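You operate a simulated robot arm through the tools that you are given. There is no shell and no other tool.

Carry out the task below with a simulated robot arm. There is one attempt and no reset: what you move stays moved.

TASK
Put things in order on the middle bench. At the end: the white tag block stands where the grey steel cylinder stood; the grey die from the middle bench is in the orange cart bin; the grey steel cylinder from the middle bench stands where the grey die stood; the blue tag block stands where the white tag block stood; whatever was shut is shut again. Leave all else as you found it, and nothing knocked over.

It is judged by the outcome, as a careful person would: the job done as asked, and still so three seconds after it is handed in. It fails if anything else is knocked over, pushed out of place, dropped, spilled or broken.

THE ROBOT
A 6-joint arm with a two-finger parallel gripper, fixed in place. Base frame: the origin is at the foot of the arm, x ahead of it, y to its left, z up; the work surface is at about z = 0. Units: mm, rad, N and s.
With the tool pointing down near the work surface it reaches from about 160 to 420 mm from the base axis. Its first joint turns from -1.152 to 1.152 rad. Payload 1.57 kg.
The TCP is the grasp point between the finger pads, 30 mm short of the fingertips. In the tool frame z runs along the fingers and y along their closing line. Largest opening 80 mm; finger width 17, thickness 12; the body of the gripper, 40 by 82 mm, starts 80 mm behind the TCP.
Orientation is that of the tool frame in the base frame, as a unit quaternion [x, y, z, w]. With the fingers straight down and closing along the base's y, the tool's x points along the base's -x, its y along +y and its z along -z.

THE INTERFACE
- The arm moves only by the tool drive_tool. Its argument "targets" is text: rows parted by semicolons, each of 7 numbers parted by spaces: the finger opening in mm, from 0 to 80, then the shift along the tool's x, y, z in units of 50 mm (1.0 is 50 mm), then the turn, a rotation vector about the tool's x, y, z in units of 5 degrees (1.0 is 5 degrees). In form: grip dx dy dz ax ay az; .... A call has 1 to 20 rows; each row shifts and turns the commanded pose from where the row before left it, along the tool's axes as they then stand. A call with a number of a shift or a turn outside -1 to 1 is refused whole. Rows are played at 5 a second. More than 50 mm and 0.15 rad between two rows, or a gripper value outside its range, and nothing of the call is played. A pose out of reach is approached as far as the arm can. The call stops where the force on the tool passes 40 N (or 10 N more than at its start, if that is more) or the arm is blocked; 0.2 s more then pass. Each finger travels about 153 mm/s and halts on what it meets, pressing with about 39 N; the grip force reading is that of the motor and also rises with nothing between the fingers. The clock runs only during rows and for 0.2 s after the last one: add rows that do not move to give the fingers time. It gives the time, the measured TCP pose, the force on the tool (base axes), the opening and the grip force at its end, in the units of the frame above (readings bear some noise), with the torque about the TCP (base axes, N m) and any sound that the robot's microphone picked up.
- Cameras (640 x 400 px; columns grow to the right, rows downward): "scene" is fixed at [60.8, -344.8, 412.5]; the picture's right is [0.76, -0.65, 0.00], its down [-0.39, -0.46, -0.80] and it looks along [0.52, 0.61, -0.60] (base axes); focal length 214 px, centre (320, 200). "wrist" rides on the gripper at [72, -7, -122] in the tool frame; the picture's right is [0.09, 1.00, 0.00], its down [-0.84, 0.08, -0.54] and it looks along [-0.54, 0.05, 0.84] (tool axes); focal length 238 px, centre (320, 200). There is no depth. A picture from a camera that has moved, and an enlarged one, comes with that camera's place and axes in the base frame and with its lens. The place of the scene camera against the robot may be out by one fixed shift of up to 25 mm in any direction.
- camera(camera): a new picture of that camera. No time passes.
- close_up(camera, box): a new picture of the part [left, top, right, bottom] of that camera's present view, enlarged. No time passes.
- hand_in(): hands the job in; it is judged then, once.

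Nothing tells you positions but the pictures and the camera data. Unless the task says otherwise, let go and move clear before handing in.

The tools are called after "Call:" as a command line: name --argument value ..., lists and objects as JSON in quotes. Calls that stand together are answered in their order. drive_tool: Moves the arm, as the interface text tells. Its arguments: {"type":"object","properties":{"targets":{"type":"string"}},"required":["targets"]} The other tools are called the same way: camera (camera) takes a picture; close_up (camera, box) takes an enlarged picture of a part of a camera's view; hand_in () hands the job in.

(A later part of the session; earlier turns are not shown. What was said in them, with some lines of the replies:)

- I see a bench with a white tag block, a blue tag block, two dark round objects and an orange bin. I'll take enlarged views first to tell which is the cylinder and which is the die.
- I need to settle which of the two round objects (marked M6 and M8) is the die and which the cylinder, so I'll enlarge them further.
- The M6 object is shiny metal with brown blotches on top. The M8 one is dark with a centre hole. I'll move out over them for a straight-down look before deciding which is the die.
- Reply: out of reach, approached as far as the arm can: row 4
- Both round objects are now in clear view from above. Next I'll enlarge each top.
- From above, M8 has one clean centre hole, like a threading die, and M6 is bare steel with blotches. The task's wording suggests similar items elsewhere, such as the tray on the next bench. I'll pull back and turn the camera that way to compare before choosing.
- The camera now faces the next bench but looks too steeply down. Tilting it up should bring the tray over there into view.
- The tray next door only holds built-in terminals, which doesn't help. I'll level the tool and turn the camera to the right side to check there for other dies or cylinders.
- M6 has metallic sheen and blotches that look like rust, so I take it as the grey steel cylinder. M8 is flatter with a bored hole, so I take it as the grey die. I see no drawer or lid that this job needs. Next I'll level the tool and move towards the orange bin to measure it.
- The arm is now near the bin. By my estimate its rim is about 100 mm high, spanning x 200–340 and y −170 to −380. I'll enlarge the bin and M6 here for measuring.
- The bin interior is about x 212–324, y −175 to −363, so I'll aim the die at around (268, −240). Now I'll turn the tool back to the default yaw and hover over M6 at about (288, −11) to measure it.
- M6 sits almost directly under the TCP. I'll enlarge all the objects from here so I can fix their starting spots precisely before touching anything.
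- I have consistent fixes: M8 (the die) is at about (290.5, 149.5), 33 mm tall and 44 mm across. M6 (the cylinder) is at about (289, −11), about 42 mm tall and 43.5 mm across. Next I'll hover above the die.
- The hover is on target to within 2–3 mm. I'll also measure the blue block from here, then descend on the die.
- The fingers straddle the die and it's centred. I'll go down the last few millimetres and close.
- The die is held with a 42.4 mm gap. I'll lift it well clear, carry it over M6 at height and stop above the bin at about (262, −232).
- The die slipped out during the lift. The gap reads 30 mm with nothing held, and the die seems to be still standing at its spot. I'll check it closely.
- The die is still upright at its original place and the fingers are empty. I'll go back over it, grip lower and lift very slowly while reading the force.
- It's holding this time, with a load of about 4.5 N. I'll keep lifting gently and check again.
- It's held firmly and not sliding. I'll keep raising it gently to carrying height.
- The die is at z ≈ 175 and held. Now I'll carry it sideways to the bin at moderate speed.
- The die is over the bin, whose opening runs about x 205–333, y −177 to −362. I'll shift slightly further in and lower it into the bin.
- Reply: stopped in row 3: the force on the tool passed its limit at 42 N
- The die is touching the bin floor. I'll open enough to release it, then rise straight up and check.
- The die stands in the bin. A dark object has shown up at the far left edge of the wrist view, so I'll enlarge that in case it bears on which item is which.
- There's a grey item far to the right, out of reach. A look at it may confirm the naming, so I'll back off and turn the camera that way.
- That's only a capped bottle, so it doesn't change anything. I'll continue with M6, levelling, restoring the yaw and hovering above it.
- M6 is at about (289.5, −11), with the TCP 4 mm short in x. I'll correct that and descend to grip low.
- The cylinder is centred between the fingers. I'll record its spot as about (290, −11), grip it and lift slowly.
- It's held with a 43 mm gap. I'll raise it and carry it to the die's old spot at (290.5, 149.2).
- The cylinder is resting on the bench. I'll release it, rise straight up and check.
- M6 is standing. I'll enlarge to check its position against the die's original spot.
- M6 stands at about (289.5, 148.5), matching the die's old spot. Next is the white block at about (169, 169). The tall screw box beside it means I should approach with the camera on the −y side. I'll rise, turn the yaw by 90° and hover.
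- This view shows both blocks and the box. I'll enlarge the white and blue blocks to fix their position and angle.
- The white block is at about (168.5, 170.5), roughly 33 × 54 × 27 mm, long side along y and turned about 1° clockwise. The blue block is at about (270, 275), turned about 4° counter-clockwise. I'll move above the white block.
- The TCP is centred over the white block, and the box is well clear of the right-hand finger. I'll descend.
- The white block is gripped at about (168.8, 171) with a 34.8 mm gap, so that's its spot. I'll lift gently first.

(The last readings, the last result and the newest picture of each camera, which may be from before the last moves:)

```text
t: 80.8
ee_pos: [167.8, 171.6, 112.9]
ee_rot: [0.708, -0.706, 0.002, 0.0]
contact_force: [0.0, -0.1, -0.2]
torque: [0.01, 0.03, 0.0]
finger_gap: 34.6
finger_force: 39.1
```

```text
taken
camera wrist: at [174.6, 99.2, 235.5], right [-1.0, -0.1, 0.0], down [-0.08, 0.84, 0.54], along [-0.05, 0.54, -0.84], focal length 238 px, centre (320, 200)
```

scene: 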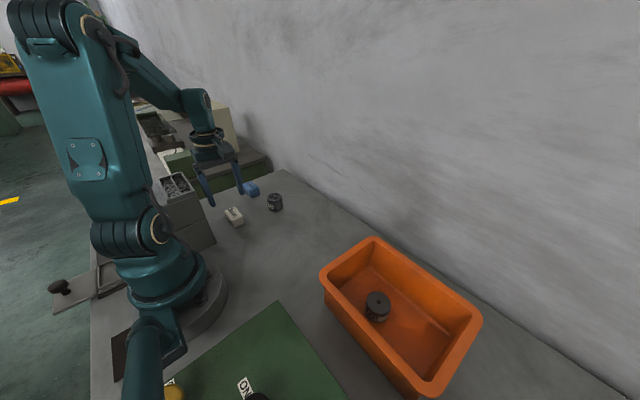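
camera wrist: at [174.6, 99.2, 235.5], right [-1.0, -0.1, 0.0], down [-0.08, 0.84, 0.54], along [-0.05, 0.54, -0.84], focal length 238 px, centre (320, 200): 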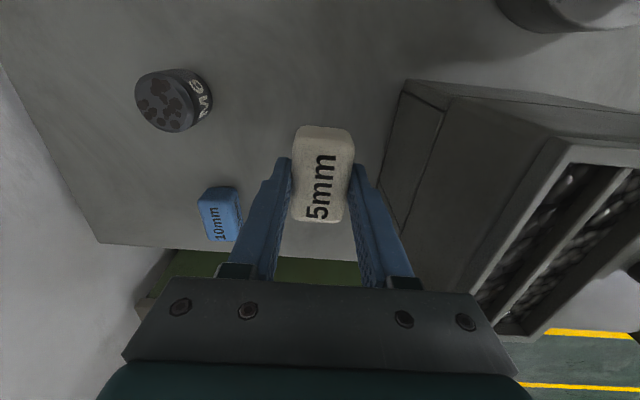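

It's held. I'll carry it at height to the cylinder's old spot at (290, −11).

Call:
drive_tool --targets "0 0.248 -0.164 0 0 0 0; 0 0.4 -0.27 0 0 0 0; 0 0.5 -0.333 0 0 0 0; 0 0.5 -0.333 0 0 0 0; 0 0.5 -0.333 0 0 0 0; 0 0.5 -0.333 0 0 0 0; 0 0.5 -0.334 0 0 0 0; 0 0.3 -0.2 0 0 0 0; 0 0.2 -0.134 0 0 0 0; 0 0 0 0 0 0 0; 0 0 0 0 0 0 0"

Call:
camera --camera "wrist"

Call:
camera --camera "scene"

```text
t: 83.2
ee_pos: [291.8, -11.5, 113.2]
ee_rot: [0.708, -0.706, 0.002, 0.0]
contact_force: [0.5, -1.0, 0.1]
torque: [0.02, -0.01, 0.0]
finger_gap: 35.0
finger_force: 39.0
```

```text
taken
camera wrist: at [298.7, -84.2, 235.4], right [-1.0, -0.1, 0.0], down [-0.08, 0.84, 0.54], along [-0.05, 0.54, -0.84], focal length 238 px, centre (320, 200)
```

wrist: 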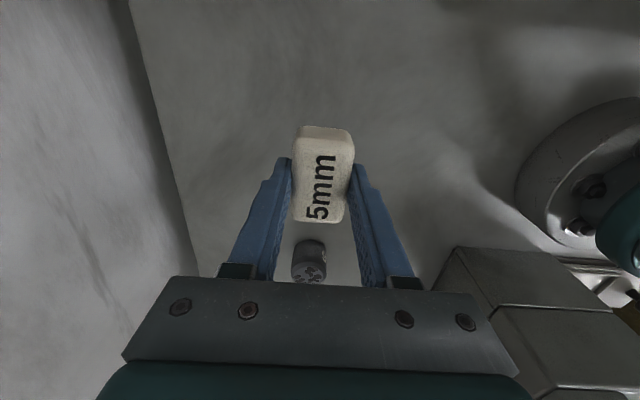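

```text
taken
```

scene: 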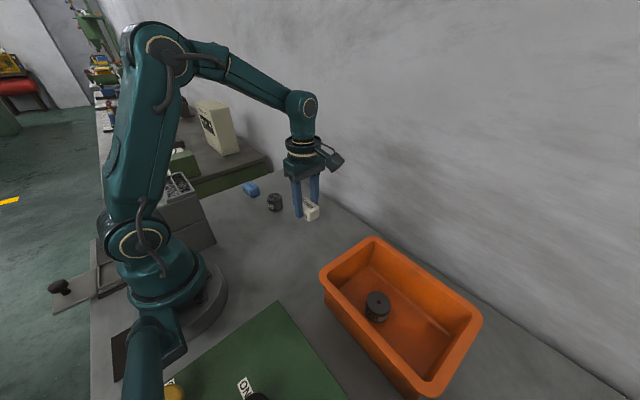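

Call:
drive_tool --targets "0 0 0 0.4 0 0 0; 0 0 0 0.5 0 0 0; 0 0 0 0.35 0 0 0; 0 0 0 0.15 0 0 0; 0 0 0 0.06 0 0 0; 0 0 0 0 0 0 0; 0 0 0 0 0 0 0"

```text
t: 84.8
ee_pos: [291.5, -11.3, 40.3]
ee_rot: [0.708, -0.706, 0.002, -0.001]
contact_force: [-1.0, 0.4, -0.4]
torque: [-0.01, 0.01, 0.0]
finger_gap: 34.7
finger_force: 39.1
```

Call:
drive_tool --targets "0 0 0.02 0.05 0 0 0; 0 0 0 0.03 0 0 0; 0 0 0 0 0 0 0"

```text
t: 85.6
ee_pos: [290.7, -11.2, 36.0]
ee_rot: [0.708, -0.706, 0.001, 0.0]
contact_force: [0.3, -0.6, -1.0]
torque: [0.0, 0.03, 0.02]
finger_gap: 34.6
finger_force: 39.2
```

Call:
drive_tool --targets "0 0 0 0.02 0 0 0; 0 0 0 0.02 0 0 0; 0 0 0 0 0 0 0"

```text
t: 86.4
ee_pos: [290.2, -10.9, 34.6]
ee_rot: [0.708, -0.706, 0.002, -0.001]
contact_force: [0.6, -0.2, -1.0]
torque: [0.0, 0.02, 0.01]
finger_gap: 35.2
finger_force: 39.0
```

Call:
drive_tool --targets "0 0 0 0.02 0 0 0; 0 0 0 0 0 0 0"

```text
t: 87.0
ee_pos: [290.8, -10.9, 33.9]
ee_rot: [0.708, -0.706, 0.002, -0.001]
contact_force: [-1.8, -3.0, 15.0]
torque: [0.14, 0.19, 0.03]
finger_gap: 34.7
finger_force: 38.5
```

The block is pressing on the bench, so it's seated. I'll release and rise.

Call:
drive_tool --targets "50 0 0 0 0 0 0; 66 0 0 0 0 0 0; 66 0 0 -0.3 0 0 0; 66 0 0 -0.8 0 0 0; 66 0 0 -0.8 0 0 0; 66 0 0 -0.8 0 0 0; 66 0 0 0 0 0 0"

Call:
camera --camera "wrist"

Call:
close_up --camera "scene" --box '[200, 160, 360, 260]'

```text
t: 88.6
ee_pos: [288.7, -9.0, 169.6]
ee_rot: [0.708, -0.706, 0.001, 0.0]
contact_force: [0.4, -0.7, 0.6]
torque: [0.0, -0.02, 0.02]
finger_gap: 65.9
finger_force: 0.1
```

```text
taken
camera wrist: at [295.1, -81.2, 291.3], right [-1.0, -0.1, 0.0], down [-0.08, 0.84, 0.54], along [-0.05, 0.54, -0.84], focal length 238 px, centre (320, 200)
```

wrist: 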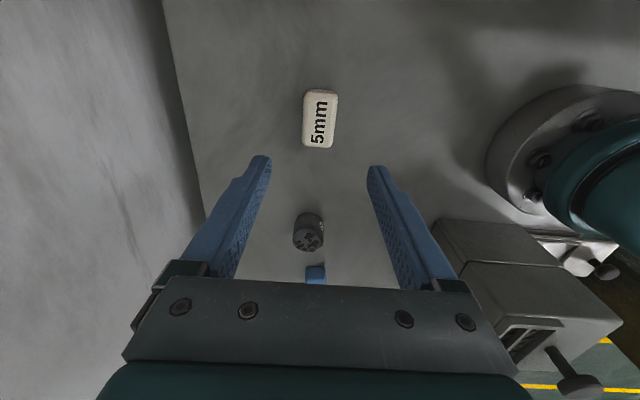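

```text
4.00 times, centred on (280, 210) of scene
camera zoom: at [60.8, -344.8, 412.5], right [0.76, -0.65, 0.0], down [-0.39, -0.46, -0.8], along [0.52, 0.61, -0.6], focal length 858 px, centre (480, 160)
```

zoom: 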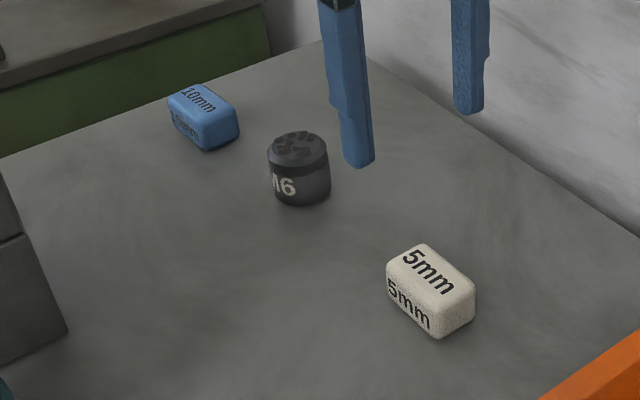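

The white block stands at the cylinder's old spot. Next I'll move over the blue block at about (270, 275) at z ≈ 120.

Call:
drive_tool --targets "66 -0.4 0.038 0.1 0 0 0; 66 -0.59 0.038 0.1 0 0 0; 66 -0.59 0.038 0.1 0 0 0; 66 -0.59 0.038 0.1 0 0 0; 66 -0.59 0.038 0.1 0 0 0; 66 -0.59 0.038 0.1 0 0 0; 66 -0.59 0.038 0.1 0 0 0; 66 -0.59 0.038 0.1 0 0 0; 66 -0.59 0.038 0.1 0 0 0; 66 -0.59 0.038 0.1 0 0 0; 66 0 0 0 0 0 -0.8; 66 0 0 0 0 0 0; 66 0 0 0 0 0 0"

Call:
camera --camera "wrist"

Call:
camera --camera "scene"

```text
t: 91.4
ee_pos: [270.0, 272.8, 119.6]
ee_rot: [0.733, -0.681, 0.002, -0.001]
contact_force: [-0.7, 0.0, 0.4]
torque: [-0.01, 0.03, -0.04]
finger_gap: 65.7
finger_force: 0.2
```

```text
taken
camera wrist: at [281.8, 202.0, 241.2], right [-0.99, -0.17, 0.0], down [-0.14, 0.83, 0.54], along [-0.09, 0.53, -0.84], focal length 238 px, centre (320, 200)
```

wrist: 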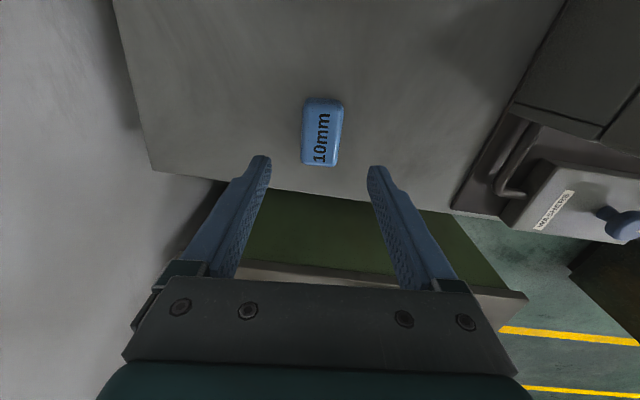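

```text
taken
```

scene: 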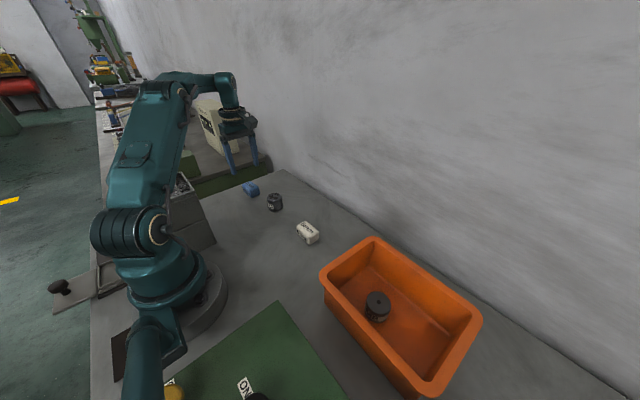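

Call:
close_up --camera "wrist" --box '[275, 85, 375, 175]'

```text
4.44 times, centred on (325, 130) of wrist
camera zoom: at [281.8, 202.0, 241.2], right [-0.99, -0.17, 0.0], down [-0.14, 0.83, 0.54], along [-0.09, 0.53, -0.84], focal length 1059 px, centre (298, 511)
```

zoom: 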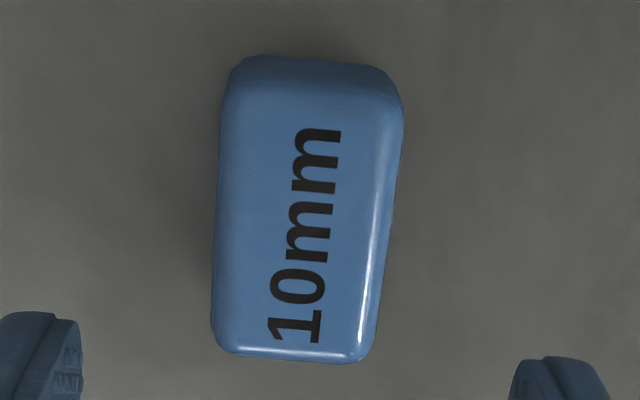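

The blue block is aligned with the fingers and centred to about 1 mm. I'll descend to grip height.

Call:
drive_tool --targets "66 0.02 0 0.5 0 0 0; 66 0 0 0.5 0 0 0; 66 0 0 0.4 0 0 0; 66 0 0 0.2 0 0 0; 66 0 0 0 0 0 0; 66 0 0 0 0 0 0"

Call:
camera --camera "wrist"

```text
t: 92.8
ee_pos: [270.0, 270.1, 38.6]
ee_rot: [0.732, -0.681, 0.001, -0.001]
contact_force: [0.1, 0.1, 0.9]
torque: [-0.04, 0.0, 0.01]
finger_gap: 66.2
finger_force: 0.0
```

```text
taken
camera wrist: at [280.9, 199.1, 160.4], right [-0.99, -0.16, 0.0], down [-0.14, 0.83, 0.54], along [-0.09, 0.53, -0.84], focal length 238 px, centre (320, 200)
```

wrist: 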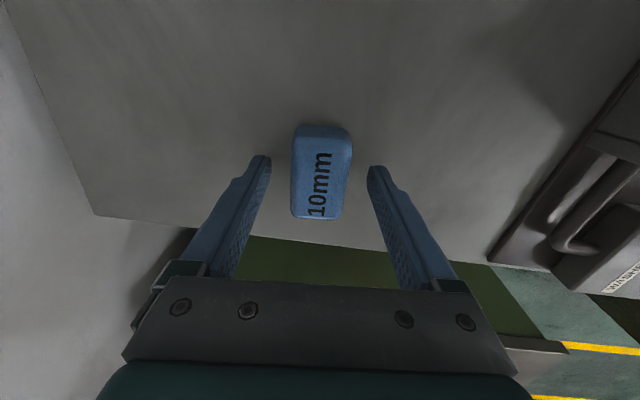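

Call:
drive_tool --targets "66 0 0 0.1 0 0 0; 66 0 0 0 0 0 0; 0 0 0 0 0 0 0; 0 0 0 0 0 0 0; 0 0 0 0 0 0 0; 0 0 0 0 0 0 0"

Call:
close_up --camera "wrist" --box '[240, 110, 400, 270]'

```text
t: 94.2
ee_pos: [269.2, 270.8, 33.1]
ee_rot: [0.733, -0.68, 0.002, 0.0]
contact_force: [0.1, 0.6, 0.7]
torque: [-0.02, 0.02, -0.02]
finger_gap: 34.8
finger_force: 38.6
```

```text
2.50 times, centred on (320, 190) of wrist
camera zoom: at [281.1, 199.3, 155.5], right [-0.99, -0.16, 0.0], down [-0.14, 0.83, 0.54], along [-0.09, 0.53, -0.84], focal length 596 px, centre (320, 225)
```

zoom: 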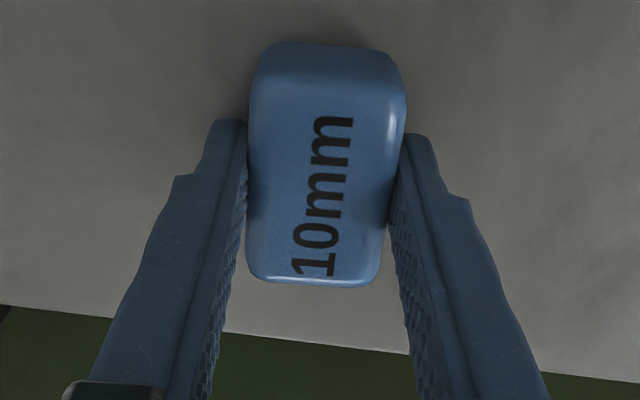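

The blue block is gripped the same way the white one was, with a 34.8 mm gap. I'll lift, undo the 4° turn and carry it to the white block's old spot at (168.8, 171).

Call:
drive_tool --targets "0 0 0 -0.05 0 0 0; 0 0 0 -0.1 0 0 0; 0 0 0 -0.2 0 0 0; 0 0 0 -0.4 0 0 0; 0 0 0 -0.4 0 0 0; 0 0 0 -0.4 0 0 0; 0 0 0 0 0 0 0.4; 0 0 0 0 0 0 0.4; 0 0.2 0.2 0 0 0 0; 0 0.4 0.4 0 0 0 0; 0 0.5 0.5 0 0 0 0; 0 0.5 0.5 0 0 0 0; 0 0.3 0.3 0 0 0 0; 0 0.1 0.1 0 0 0 0; 0 0 0 0 0 0 0; 0 0 0 0 0 0 0"

Call:
camera --camera "wrist"

Call:
camera --camera "scene"

```text
t: 97.6
ee_pos: [170.3, 174.1, 110.8]
ee_rot: [0.709, -0.706, 0.001, -0.001]
contact_force: [-0.2, 0.0, -0.8]
torque: [-0.01, 0.01, 0.01]
finger_gap: 35.0
finger_force: 38.7
```

```text
taken
camera wrist: at [177.3, 100.2, 232.7], right [-1.0, -0.1, 0.0], down [-0.08, 0.84, 0.54], along [-0.05, 0.54, -0.84], focal length 238 px, centre (320, 200)
```

wrist: 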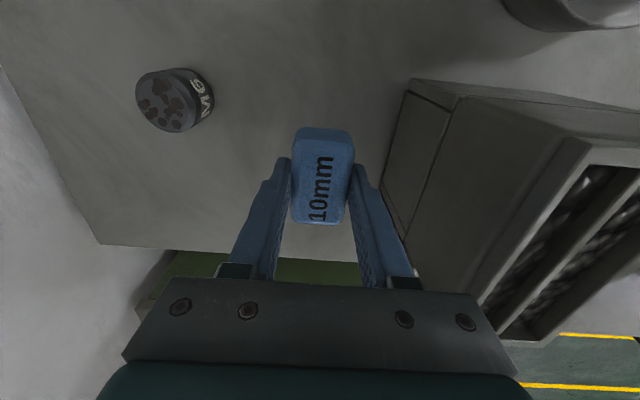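

```text
taken
```

scene: 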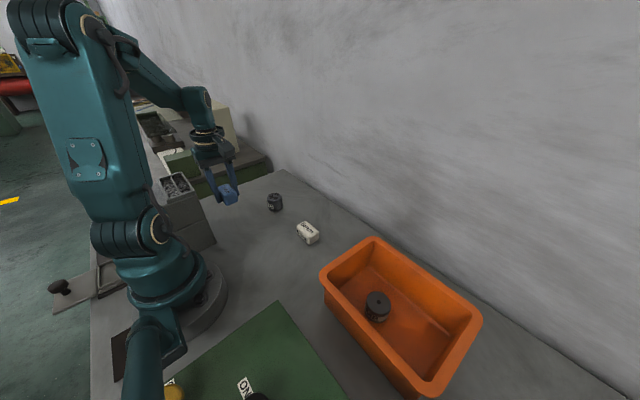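

Call:
drive_tool --targets "0 0.04 0.03 0.4 0 0 0; 0 0 0 0.5 0 0 0; 0 0 0 0.35 0 0 0; 0 0 0 0.15 0 0 0; 0 0 0 0 0 0 0; 0 0 0 0 0 0 0"

Call:
camera --camera "wrist"

```text
t: 99.0
ee_pos: [169.1, 169.6, 40.6]
ee_rot: [0.708, -0.706, 0.002, -0.001]
contact_force: [0.0, -1.0, -0.9]
torque: [-0.01, -0.03, -0.01]
finger_gap: 34.8
finger_force: 39.3
```

```text
taken
camera wrist: at [175.6, 97.8, 163.1], right [-1.0, -0.1, 0.0], down [-0.08, 0.84, 0.54], along [-0.05, 0.54, -0.84], focal length 238 px, centre (320, 200)
```

wrist: 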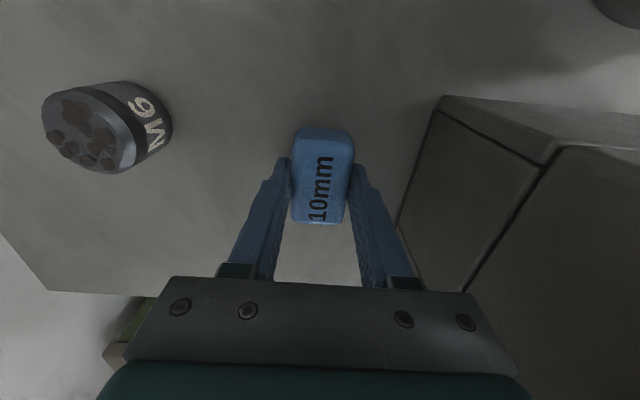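

The background lines up with the view when I gripped the white block, so the position matches to about 1 mm. I'll lower it gently.

Call:
drive_tool --targets "0 0 0 0.06 0 0 0; 0 0 0 0.03 0 0 0; 0 0 0 0 0 0 0"

Call:
drive_tool --targets "0 0 0 0.02 0 0 0; 0 0 0 0.01 0 0 0; 0 0 0 0 0 0 0"

```text
t: 99.8
ee_pos: [169.0, 171.1, 36.8]
ee_rot: [0.708, -0.707, 0.002, 0.0]
contact_force: [0.7, -0.6, -0.3]
torque: [0.0, -0.02, -0.01]
finger_gap: 34.7
finger_force: 39.5
```

```text
t: 100.6
ee_pos: [169.1, 169.4, 33.2]
ee_rot: [0.708, -0.706, 0.002, 0.0]
contact_force: [-0.4, 0.4, -0.4]
torque: [0.04, 0.0, -0.03]
finger_gap: 34.7
finger_force: 38.7
```

Call:
drive_tool --targets "0 0 0 0.015 0 0 0; 0 0 0 0.01 0 0 0; 0 0 0 0 0 0 0"

```text
t: 101.4
ee_pos: [169.0, 170.1, 33.5]
ee_rot: [0.708, -0.706, 0.003, 0.0]
contact_force: [-0.2, -0.5, -0.1]
torque: [-0.02, 0.02, -0.01]
finger_gap: 34.9
finger_force: 38.8
```

Call:
drive_tool --targets "0 0 0 0.015 0 0 0; 0 0 0 0 0 0 0"

```text
t: 102.0
ee_pos: [169.5, 170.7, 34.2]
ee_rot: [0.709, -0.705, 0.002, -0.001]
contact_force: [-1.3, 0.4, 4.2]
torque: [-0.01, 0.12, -0.02]
finger_gap: 34.6
finger_force: 38.6
```

The block has light contact with the bench. I'll release and rise straight up.

Call:
drive_tool --targets "50 0 0 0 0 0 0; 60 0 0 0 0 0 0; 60 0 0 -0.3 0 0 0; 60 0 0 -0.8 0 0 0; 60 0 0 -0.8 0 0 0; 60 0 0 -0.8 0 0 0; 60 0 0 0 0 0 0"

Call:
camera --camera "wrist"

Call:
camera --camera "scene"

```text
t: 103.6
ee_pos: [167.5, 169.9, 167.9]
ee_rot: [0.709, -0.706, 0.002, 0.0]
contact_force: [0.5, 0.7, 0.1]
torque: [0.02, 0.0, 0.01]
finger_gap: 59.9
finger_force: 0.1
```

```text
taken
camera wrist: at [175.2, 97.7, 289.8], right [-1.0, -0.1, 0.0], down [-0.08, 0.84, 0.54], along [-0.05, 0.54, -0.84], focal length 238 px, centre (320, 200)
```

wrist: 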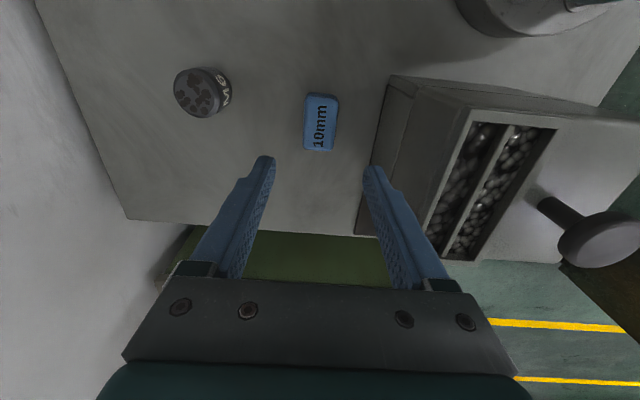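

```text
taken
```

scene: 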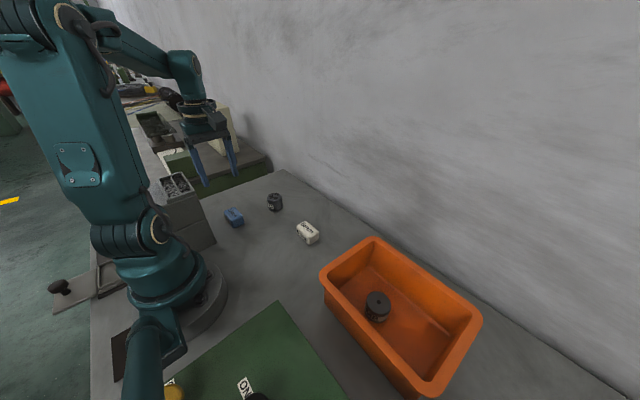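

All four moves look done. I'll rise clear and do a final close check of every item, including the drawer with the knob.

Call:
drive_tool --targets "60 0 0 -0.7 0 0 0; 60 0.4 -0.4 -0.7 0 0 0; 60 0.4 -0.3 -0.4 0 0 0; 60 0 0 0 0 0 0; 60 0 0 0 0 0 0"

Call:
close_up --camera "scene" --box '[200, 160, 360, 260]'

Call:
close_up --camera "scene" --box '[300, 220, 500, 400]'

Call:
close_up --camera "scene" --box '[40, 80, 280, 300]'

Call:
camera --camera "wrist"

```text
t: 104.8
ee_pos: [203.0, 129.8, 256.6]
ee_rot: [0.708, -0.706, 0.002, 0.0]
contact_force: [0.5, -0.7, 0.3]
torque: [-0.02, 0.01, -0.02]
finger_gap: 60.0
finger_force: 0.0
```

```text
4.00 times, centred on (280, 210) of scene
camera zoom: at [60.8, -344.8, 412.5], right [0.76, -0.65, 0.0], down [-0.39, -0.46, -0.8], along [0.52, 0.61, -0.6], focal length 858 px, centre (480, 160)
```

zoom: 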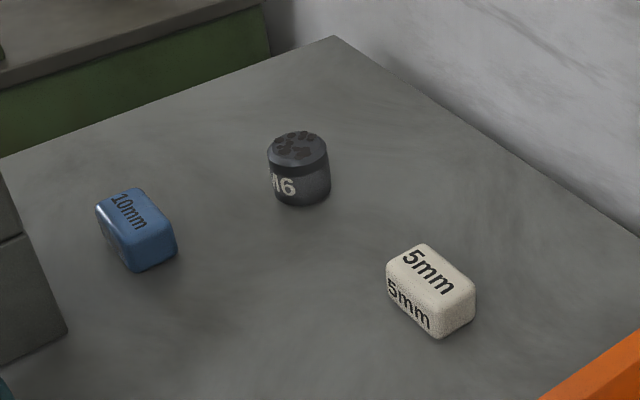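

```text
2.22 times, centred on (400, 310) of scene
camera zoom: at [60.8, -344.8, 412.5], right [0.76, -0.65, 0.0], down [-0.39, -0.46, -0.8], along [0.52, 0.61, -0.6], focal length 477 px, centre (142, -44)
```

zoom: 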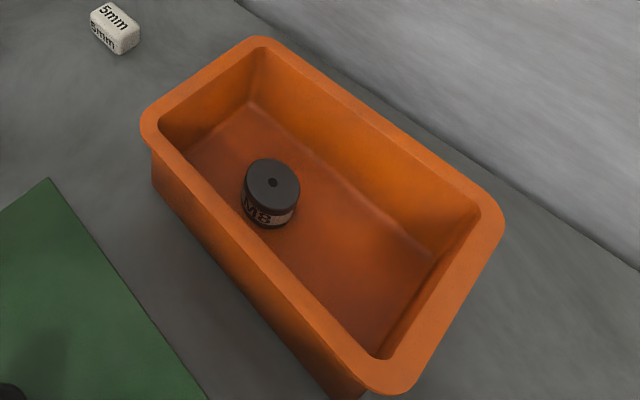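

```text
1.82 times, centred on (160, 190) of scene
camera zoom: at [60.8, -344.8, 412.5], right [0.76, -0.65, 0.0], down [-0.39, -0.46, -0.8], along [0.52, 0.61, -0.6], focal length 390 px, centre (611, 218)
```

zoom: 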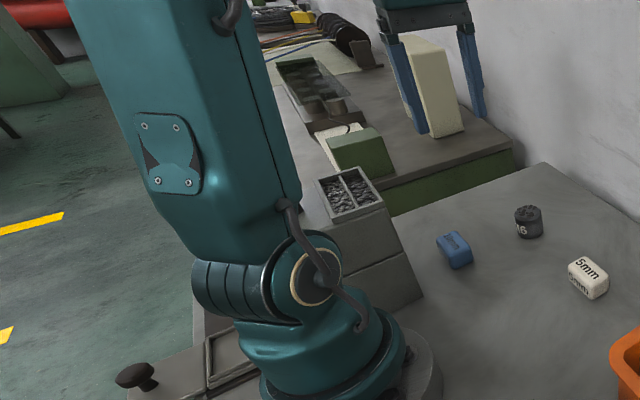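

```text
taken
camera wrist: at [209.8, 57.4, 379.1], right [-1.0, -0.1, 0.0], down [-0.08, 0.84, 0.54], along [-0.05, 0.54, -0.84], focal length 238 px, centre (320, 200)
```

wrist: 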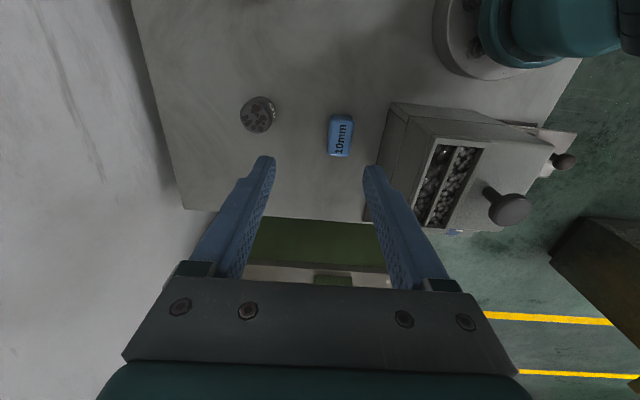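

Everything is standing where intended and nothing else has moved. Before handing in I want to recheck one thing. While held, M8 weighed more for its size than M6 did, so I'm less sure which is the die. I'll look at similar objects around the room for evidence.

Call:
close_up --camera "scene" --box '[130, 95, 200, 155]'

Call:
close_up --camera "scene" --box '[80, 60, 220, 140]'

Call:
close_up --camera "scene" --box '[260, 185, 290, 215]'

Call:
close_up --camera "scene" --box '[362, 285, 394, 325]'

Call:
close_up --camera "wrist" --box '[380, 90, 600, 250]'

```text
6.67 times, centred on (165, 125) of scene
camera zoom: at [60.8, -344.8, 412.5], right [0.76, -0.65, 0.0], down [-0.39, -0.46, -0.8], along [0.52, 0.61, -0.6], focal length 1430 px, centre (1353, 700)
```

zoom: 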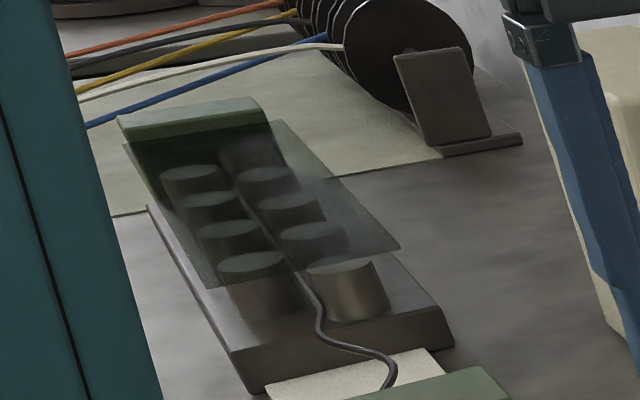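

```text
4.57 times, centred on (150, 100) of scene
camera zoom: at [60.8, -344.8, 412.5], right [0.76, -0.65, 0.0], down [-0.39, -0.46, -0.8], along [0.52, 0.61, -0.6], focal length 980 px, centre (1097, 657)
```

zoom: 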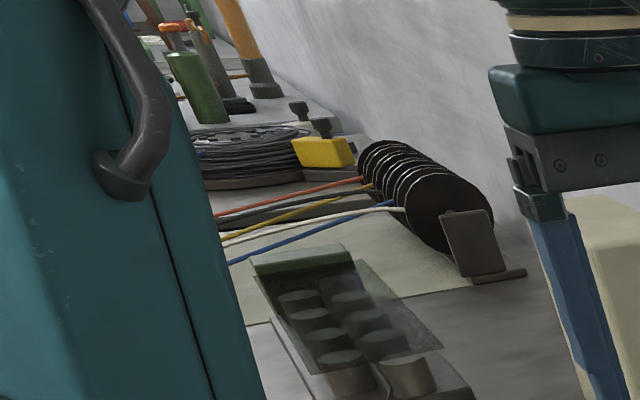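

```text
13.33 times, centred on (275, 200) of scene
camera zoom: at [60.8, -344.8, 412.5], right [0.76, -0.65, 0.0], down [-0.39, -0.46, -0.8], along [0.52, 0.61, -0.6], focal length 2860 px, centre (920, 200)
```

zoom: 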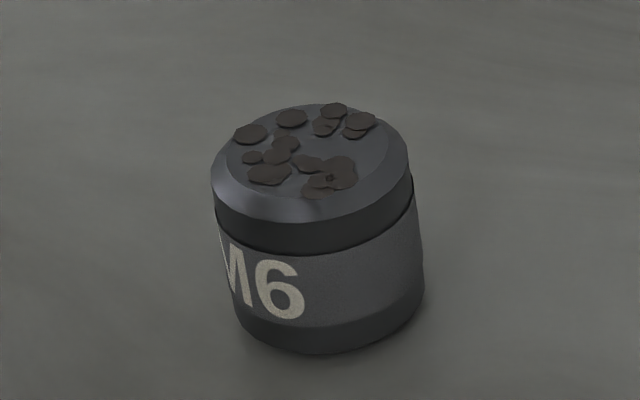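

```text
10.00 times, centred on (378, 305) of scene
camera zoom: at [60.8, -344.8, 412.5], right [0.76, -0.65, 0.0], down [-0.39, -0.46, -0.8], along [0.52, 0.61, -0.6], focal length 2145 px, centre (-260, -850)
```

zoom: 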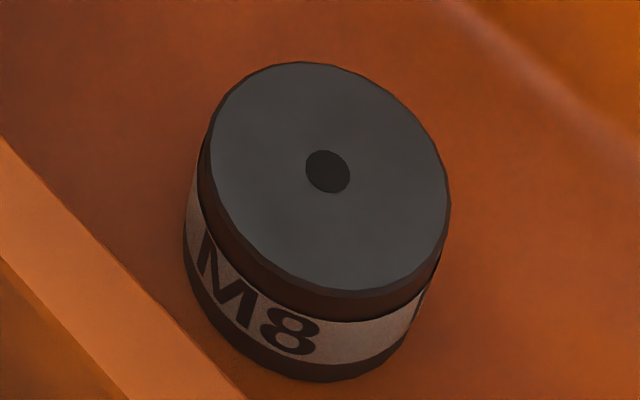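

```text
2.50 times, centred on (490, 170) of wrist
camera zoom: at [209.8, 57.4, 379.1], right [-1.0, -0.1, 0.0], down [-0.08, 0.84, 0.54], along [-0.05, 0.54, -0.84], focal length 596 px, centre (-105, 275)
```

zoom: 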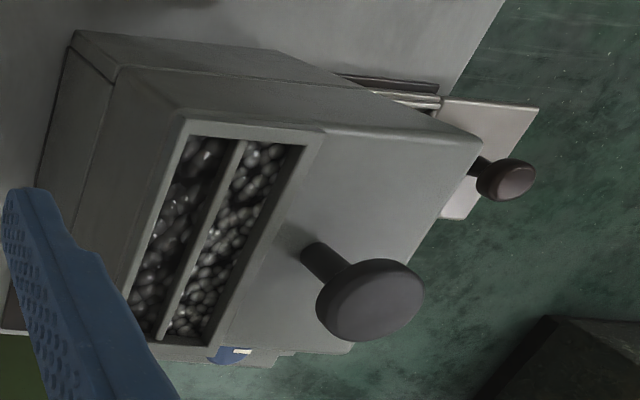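

The scene looks right, but I want firmer evidence on the naming. I'll turn the camera towards the drawer chest and the area behind the arm to see labels and any similar parts.

Call:
drive_tool --targets "60 0 0 0 0 0 -1; 60 0 0 0 0 0 -1; 60 0 0 0 0 0 -1; 60 0 0 0 0 0 -1; 60 0 0 0 0 0 -1; 60 0 0 0 0 0 -1; 60 0 0 0 0 0 -1; 60 0 0 0 0 0 -1; 60 0 0 0 0 0 -1; 60 0 0 0 0 0 -1; 60 0 0 0 0 0 -1; 60 0 0 0 0 0 -1; 60 0 0 0 0 0 0"

Call:
camera --camera "wrist"

```text
t: 107.6
ee_pos: [202.7, 130.6, 257.1]
ee_rot: [0.967, -0.256, 0.002, 0.0]
contact_force: [0.3, -0.6, 0.8]
torque: [-0.02, 0.01, 0.02]
finger_gap: 59.7
finger_force: 0.1
```

```text
taken
camera wrist: at [268.4, 100.6, 379.9], right [-0.41, -0.91, 0.0], down [-0.77, 0.35, 0.54], along [-0.49, 0.22, -0.84], focal length 238 px, centre (320, 200)
```

wrist: 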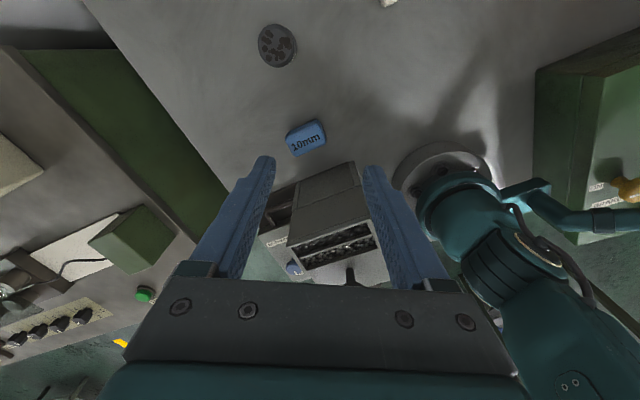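

Call:
close_up --camera "wrist" --box '[0, 170, 200, 380]'

Call:
close_up --camera "wrist" --box '[240, 10, 320, 80]'

Call:
close_up --camera "wrist" --box '[230, 150, 400, 290]'

```text
1.90 times, centred on (100, 275) of wrist
camera zoom: at [268.4, 100.6, 379.9], right [-0.41, -0.91, 0.0], down [-0.77, 0.35, 0.54], along [-0.49, 0.22, -0.84], focal length 454 px, centre (739, 57)
```

zoom: 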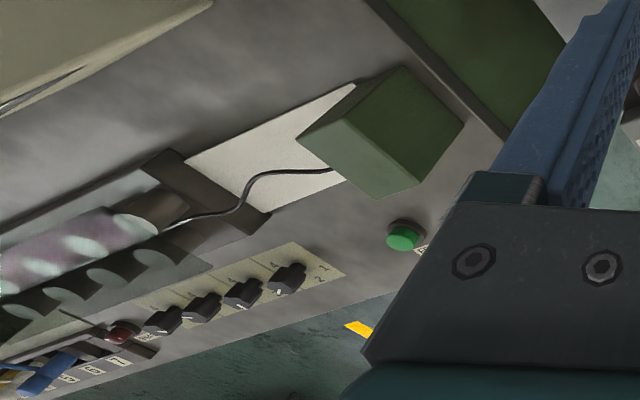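

```text
5.71 times, centred on (280, 45) of wrist
camera zoom: at [268.4, 100.6, 379.9], right [-0.41, -0.91, 0.0], down [-0.77, 0.35, 0.54], along [-0.49, 0.22, -0.84], focal length 1362 px, centre (549, 1086)
```

zoom: 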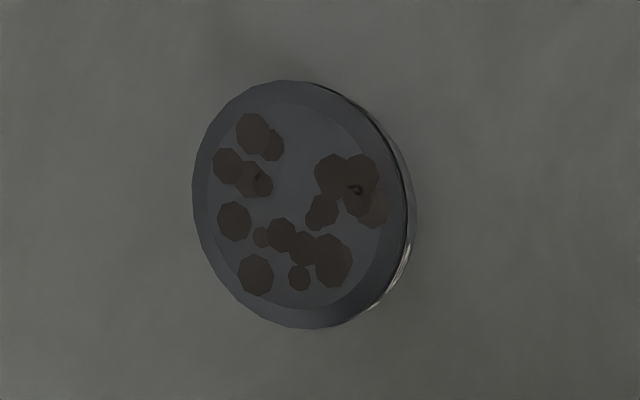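

```text
2.86 times, centred on (315, 220) of wrist
camera zoom: at [268.4, 100.6, 379.9], right [-0.41, -0.91, 0.0], down [-0.77, 0.35, 0.54], along [-0.49, 0.22, -0.84], focal length 681 px, centre (334, 143)
```

zoom: 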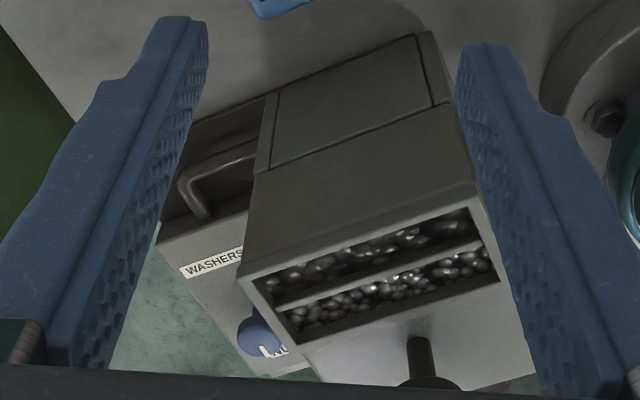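

I could find nothing that settles the naming outright. I'm keeping my reading on shape:
- **M8:** flat, with a bored centre hole, so the die.
- **M6:** chamfered bare metal with no hole, so the steel cylinder. M8 did weigh more for its size, so this isn't certain.

The die is in the orange bin, the cylinder stands on the die's spot, the white block on the cylinder's spot and the blue block on the white block's spot. Nothing was opened and the arm is clear, so I'm handing in.

Call:
hand_in

```text
The job is handed in.
```

I handed the job in with all four moves made, but one thing is uncertain: which of the two grey round parts is the die.

**The uncertainty:** I took the flat part marked M8, with a hole through its centre, as the die. I took the chamfered metal part marked M6, with no hole, as the steel cylinder. M8 felt heavier for its size than M6, which points slightly the other way. Nothing else in view settled it. If I have them swapped, the bin and the die's old spot hold the wrong parts.

| Item | Where it is now |
|---|---|
| Grey die (M8) | Standing in the orange cart bin |
| Grey steel cylinder (M6) | Where the die stood |
| White tag block | Where the cylinder stood |
| Blue tag block | Where the white tag block stood |

By the camera pictures, each piece on the bench is within a few millimetres of its target spot.

**One slip:** on the first try the die slid out of the fingers as I lifted. It stayed upright within about 2 mm of its spot, and the second, slower lift held.

Nothing was knocked over, I opened nothing, and the arm ended clear of everything.
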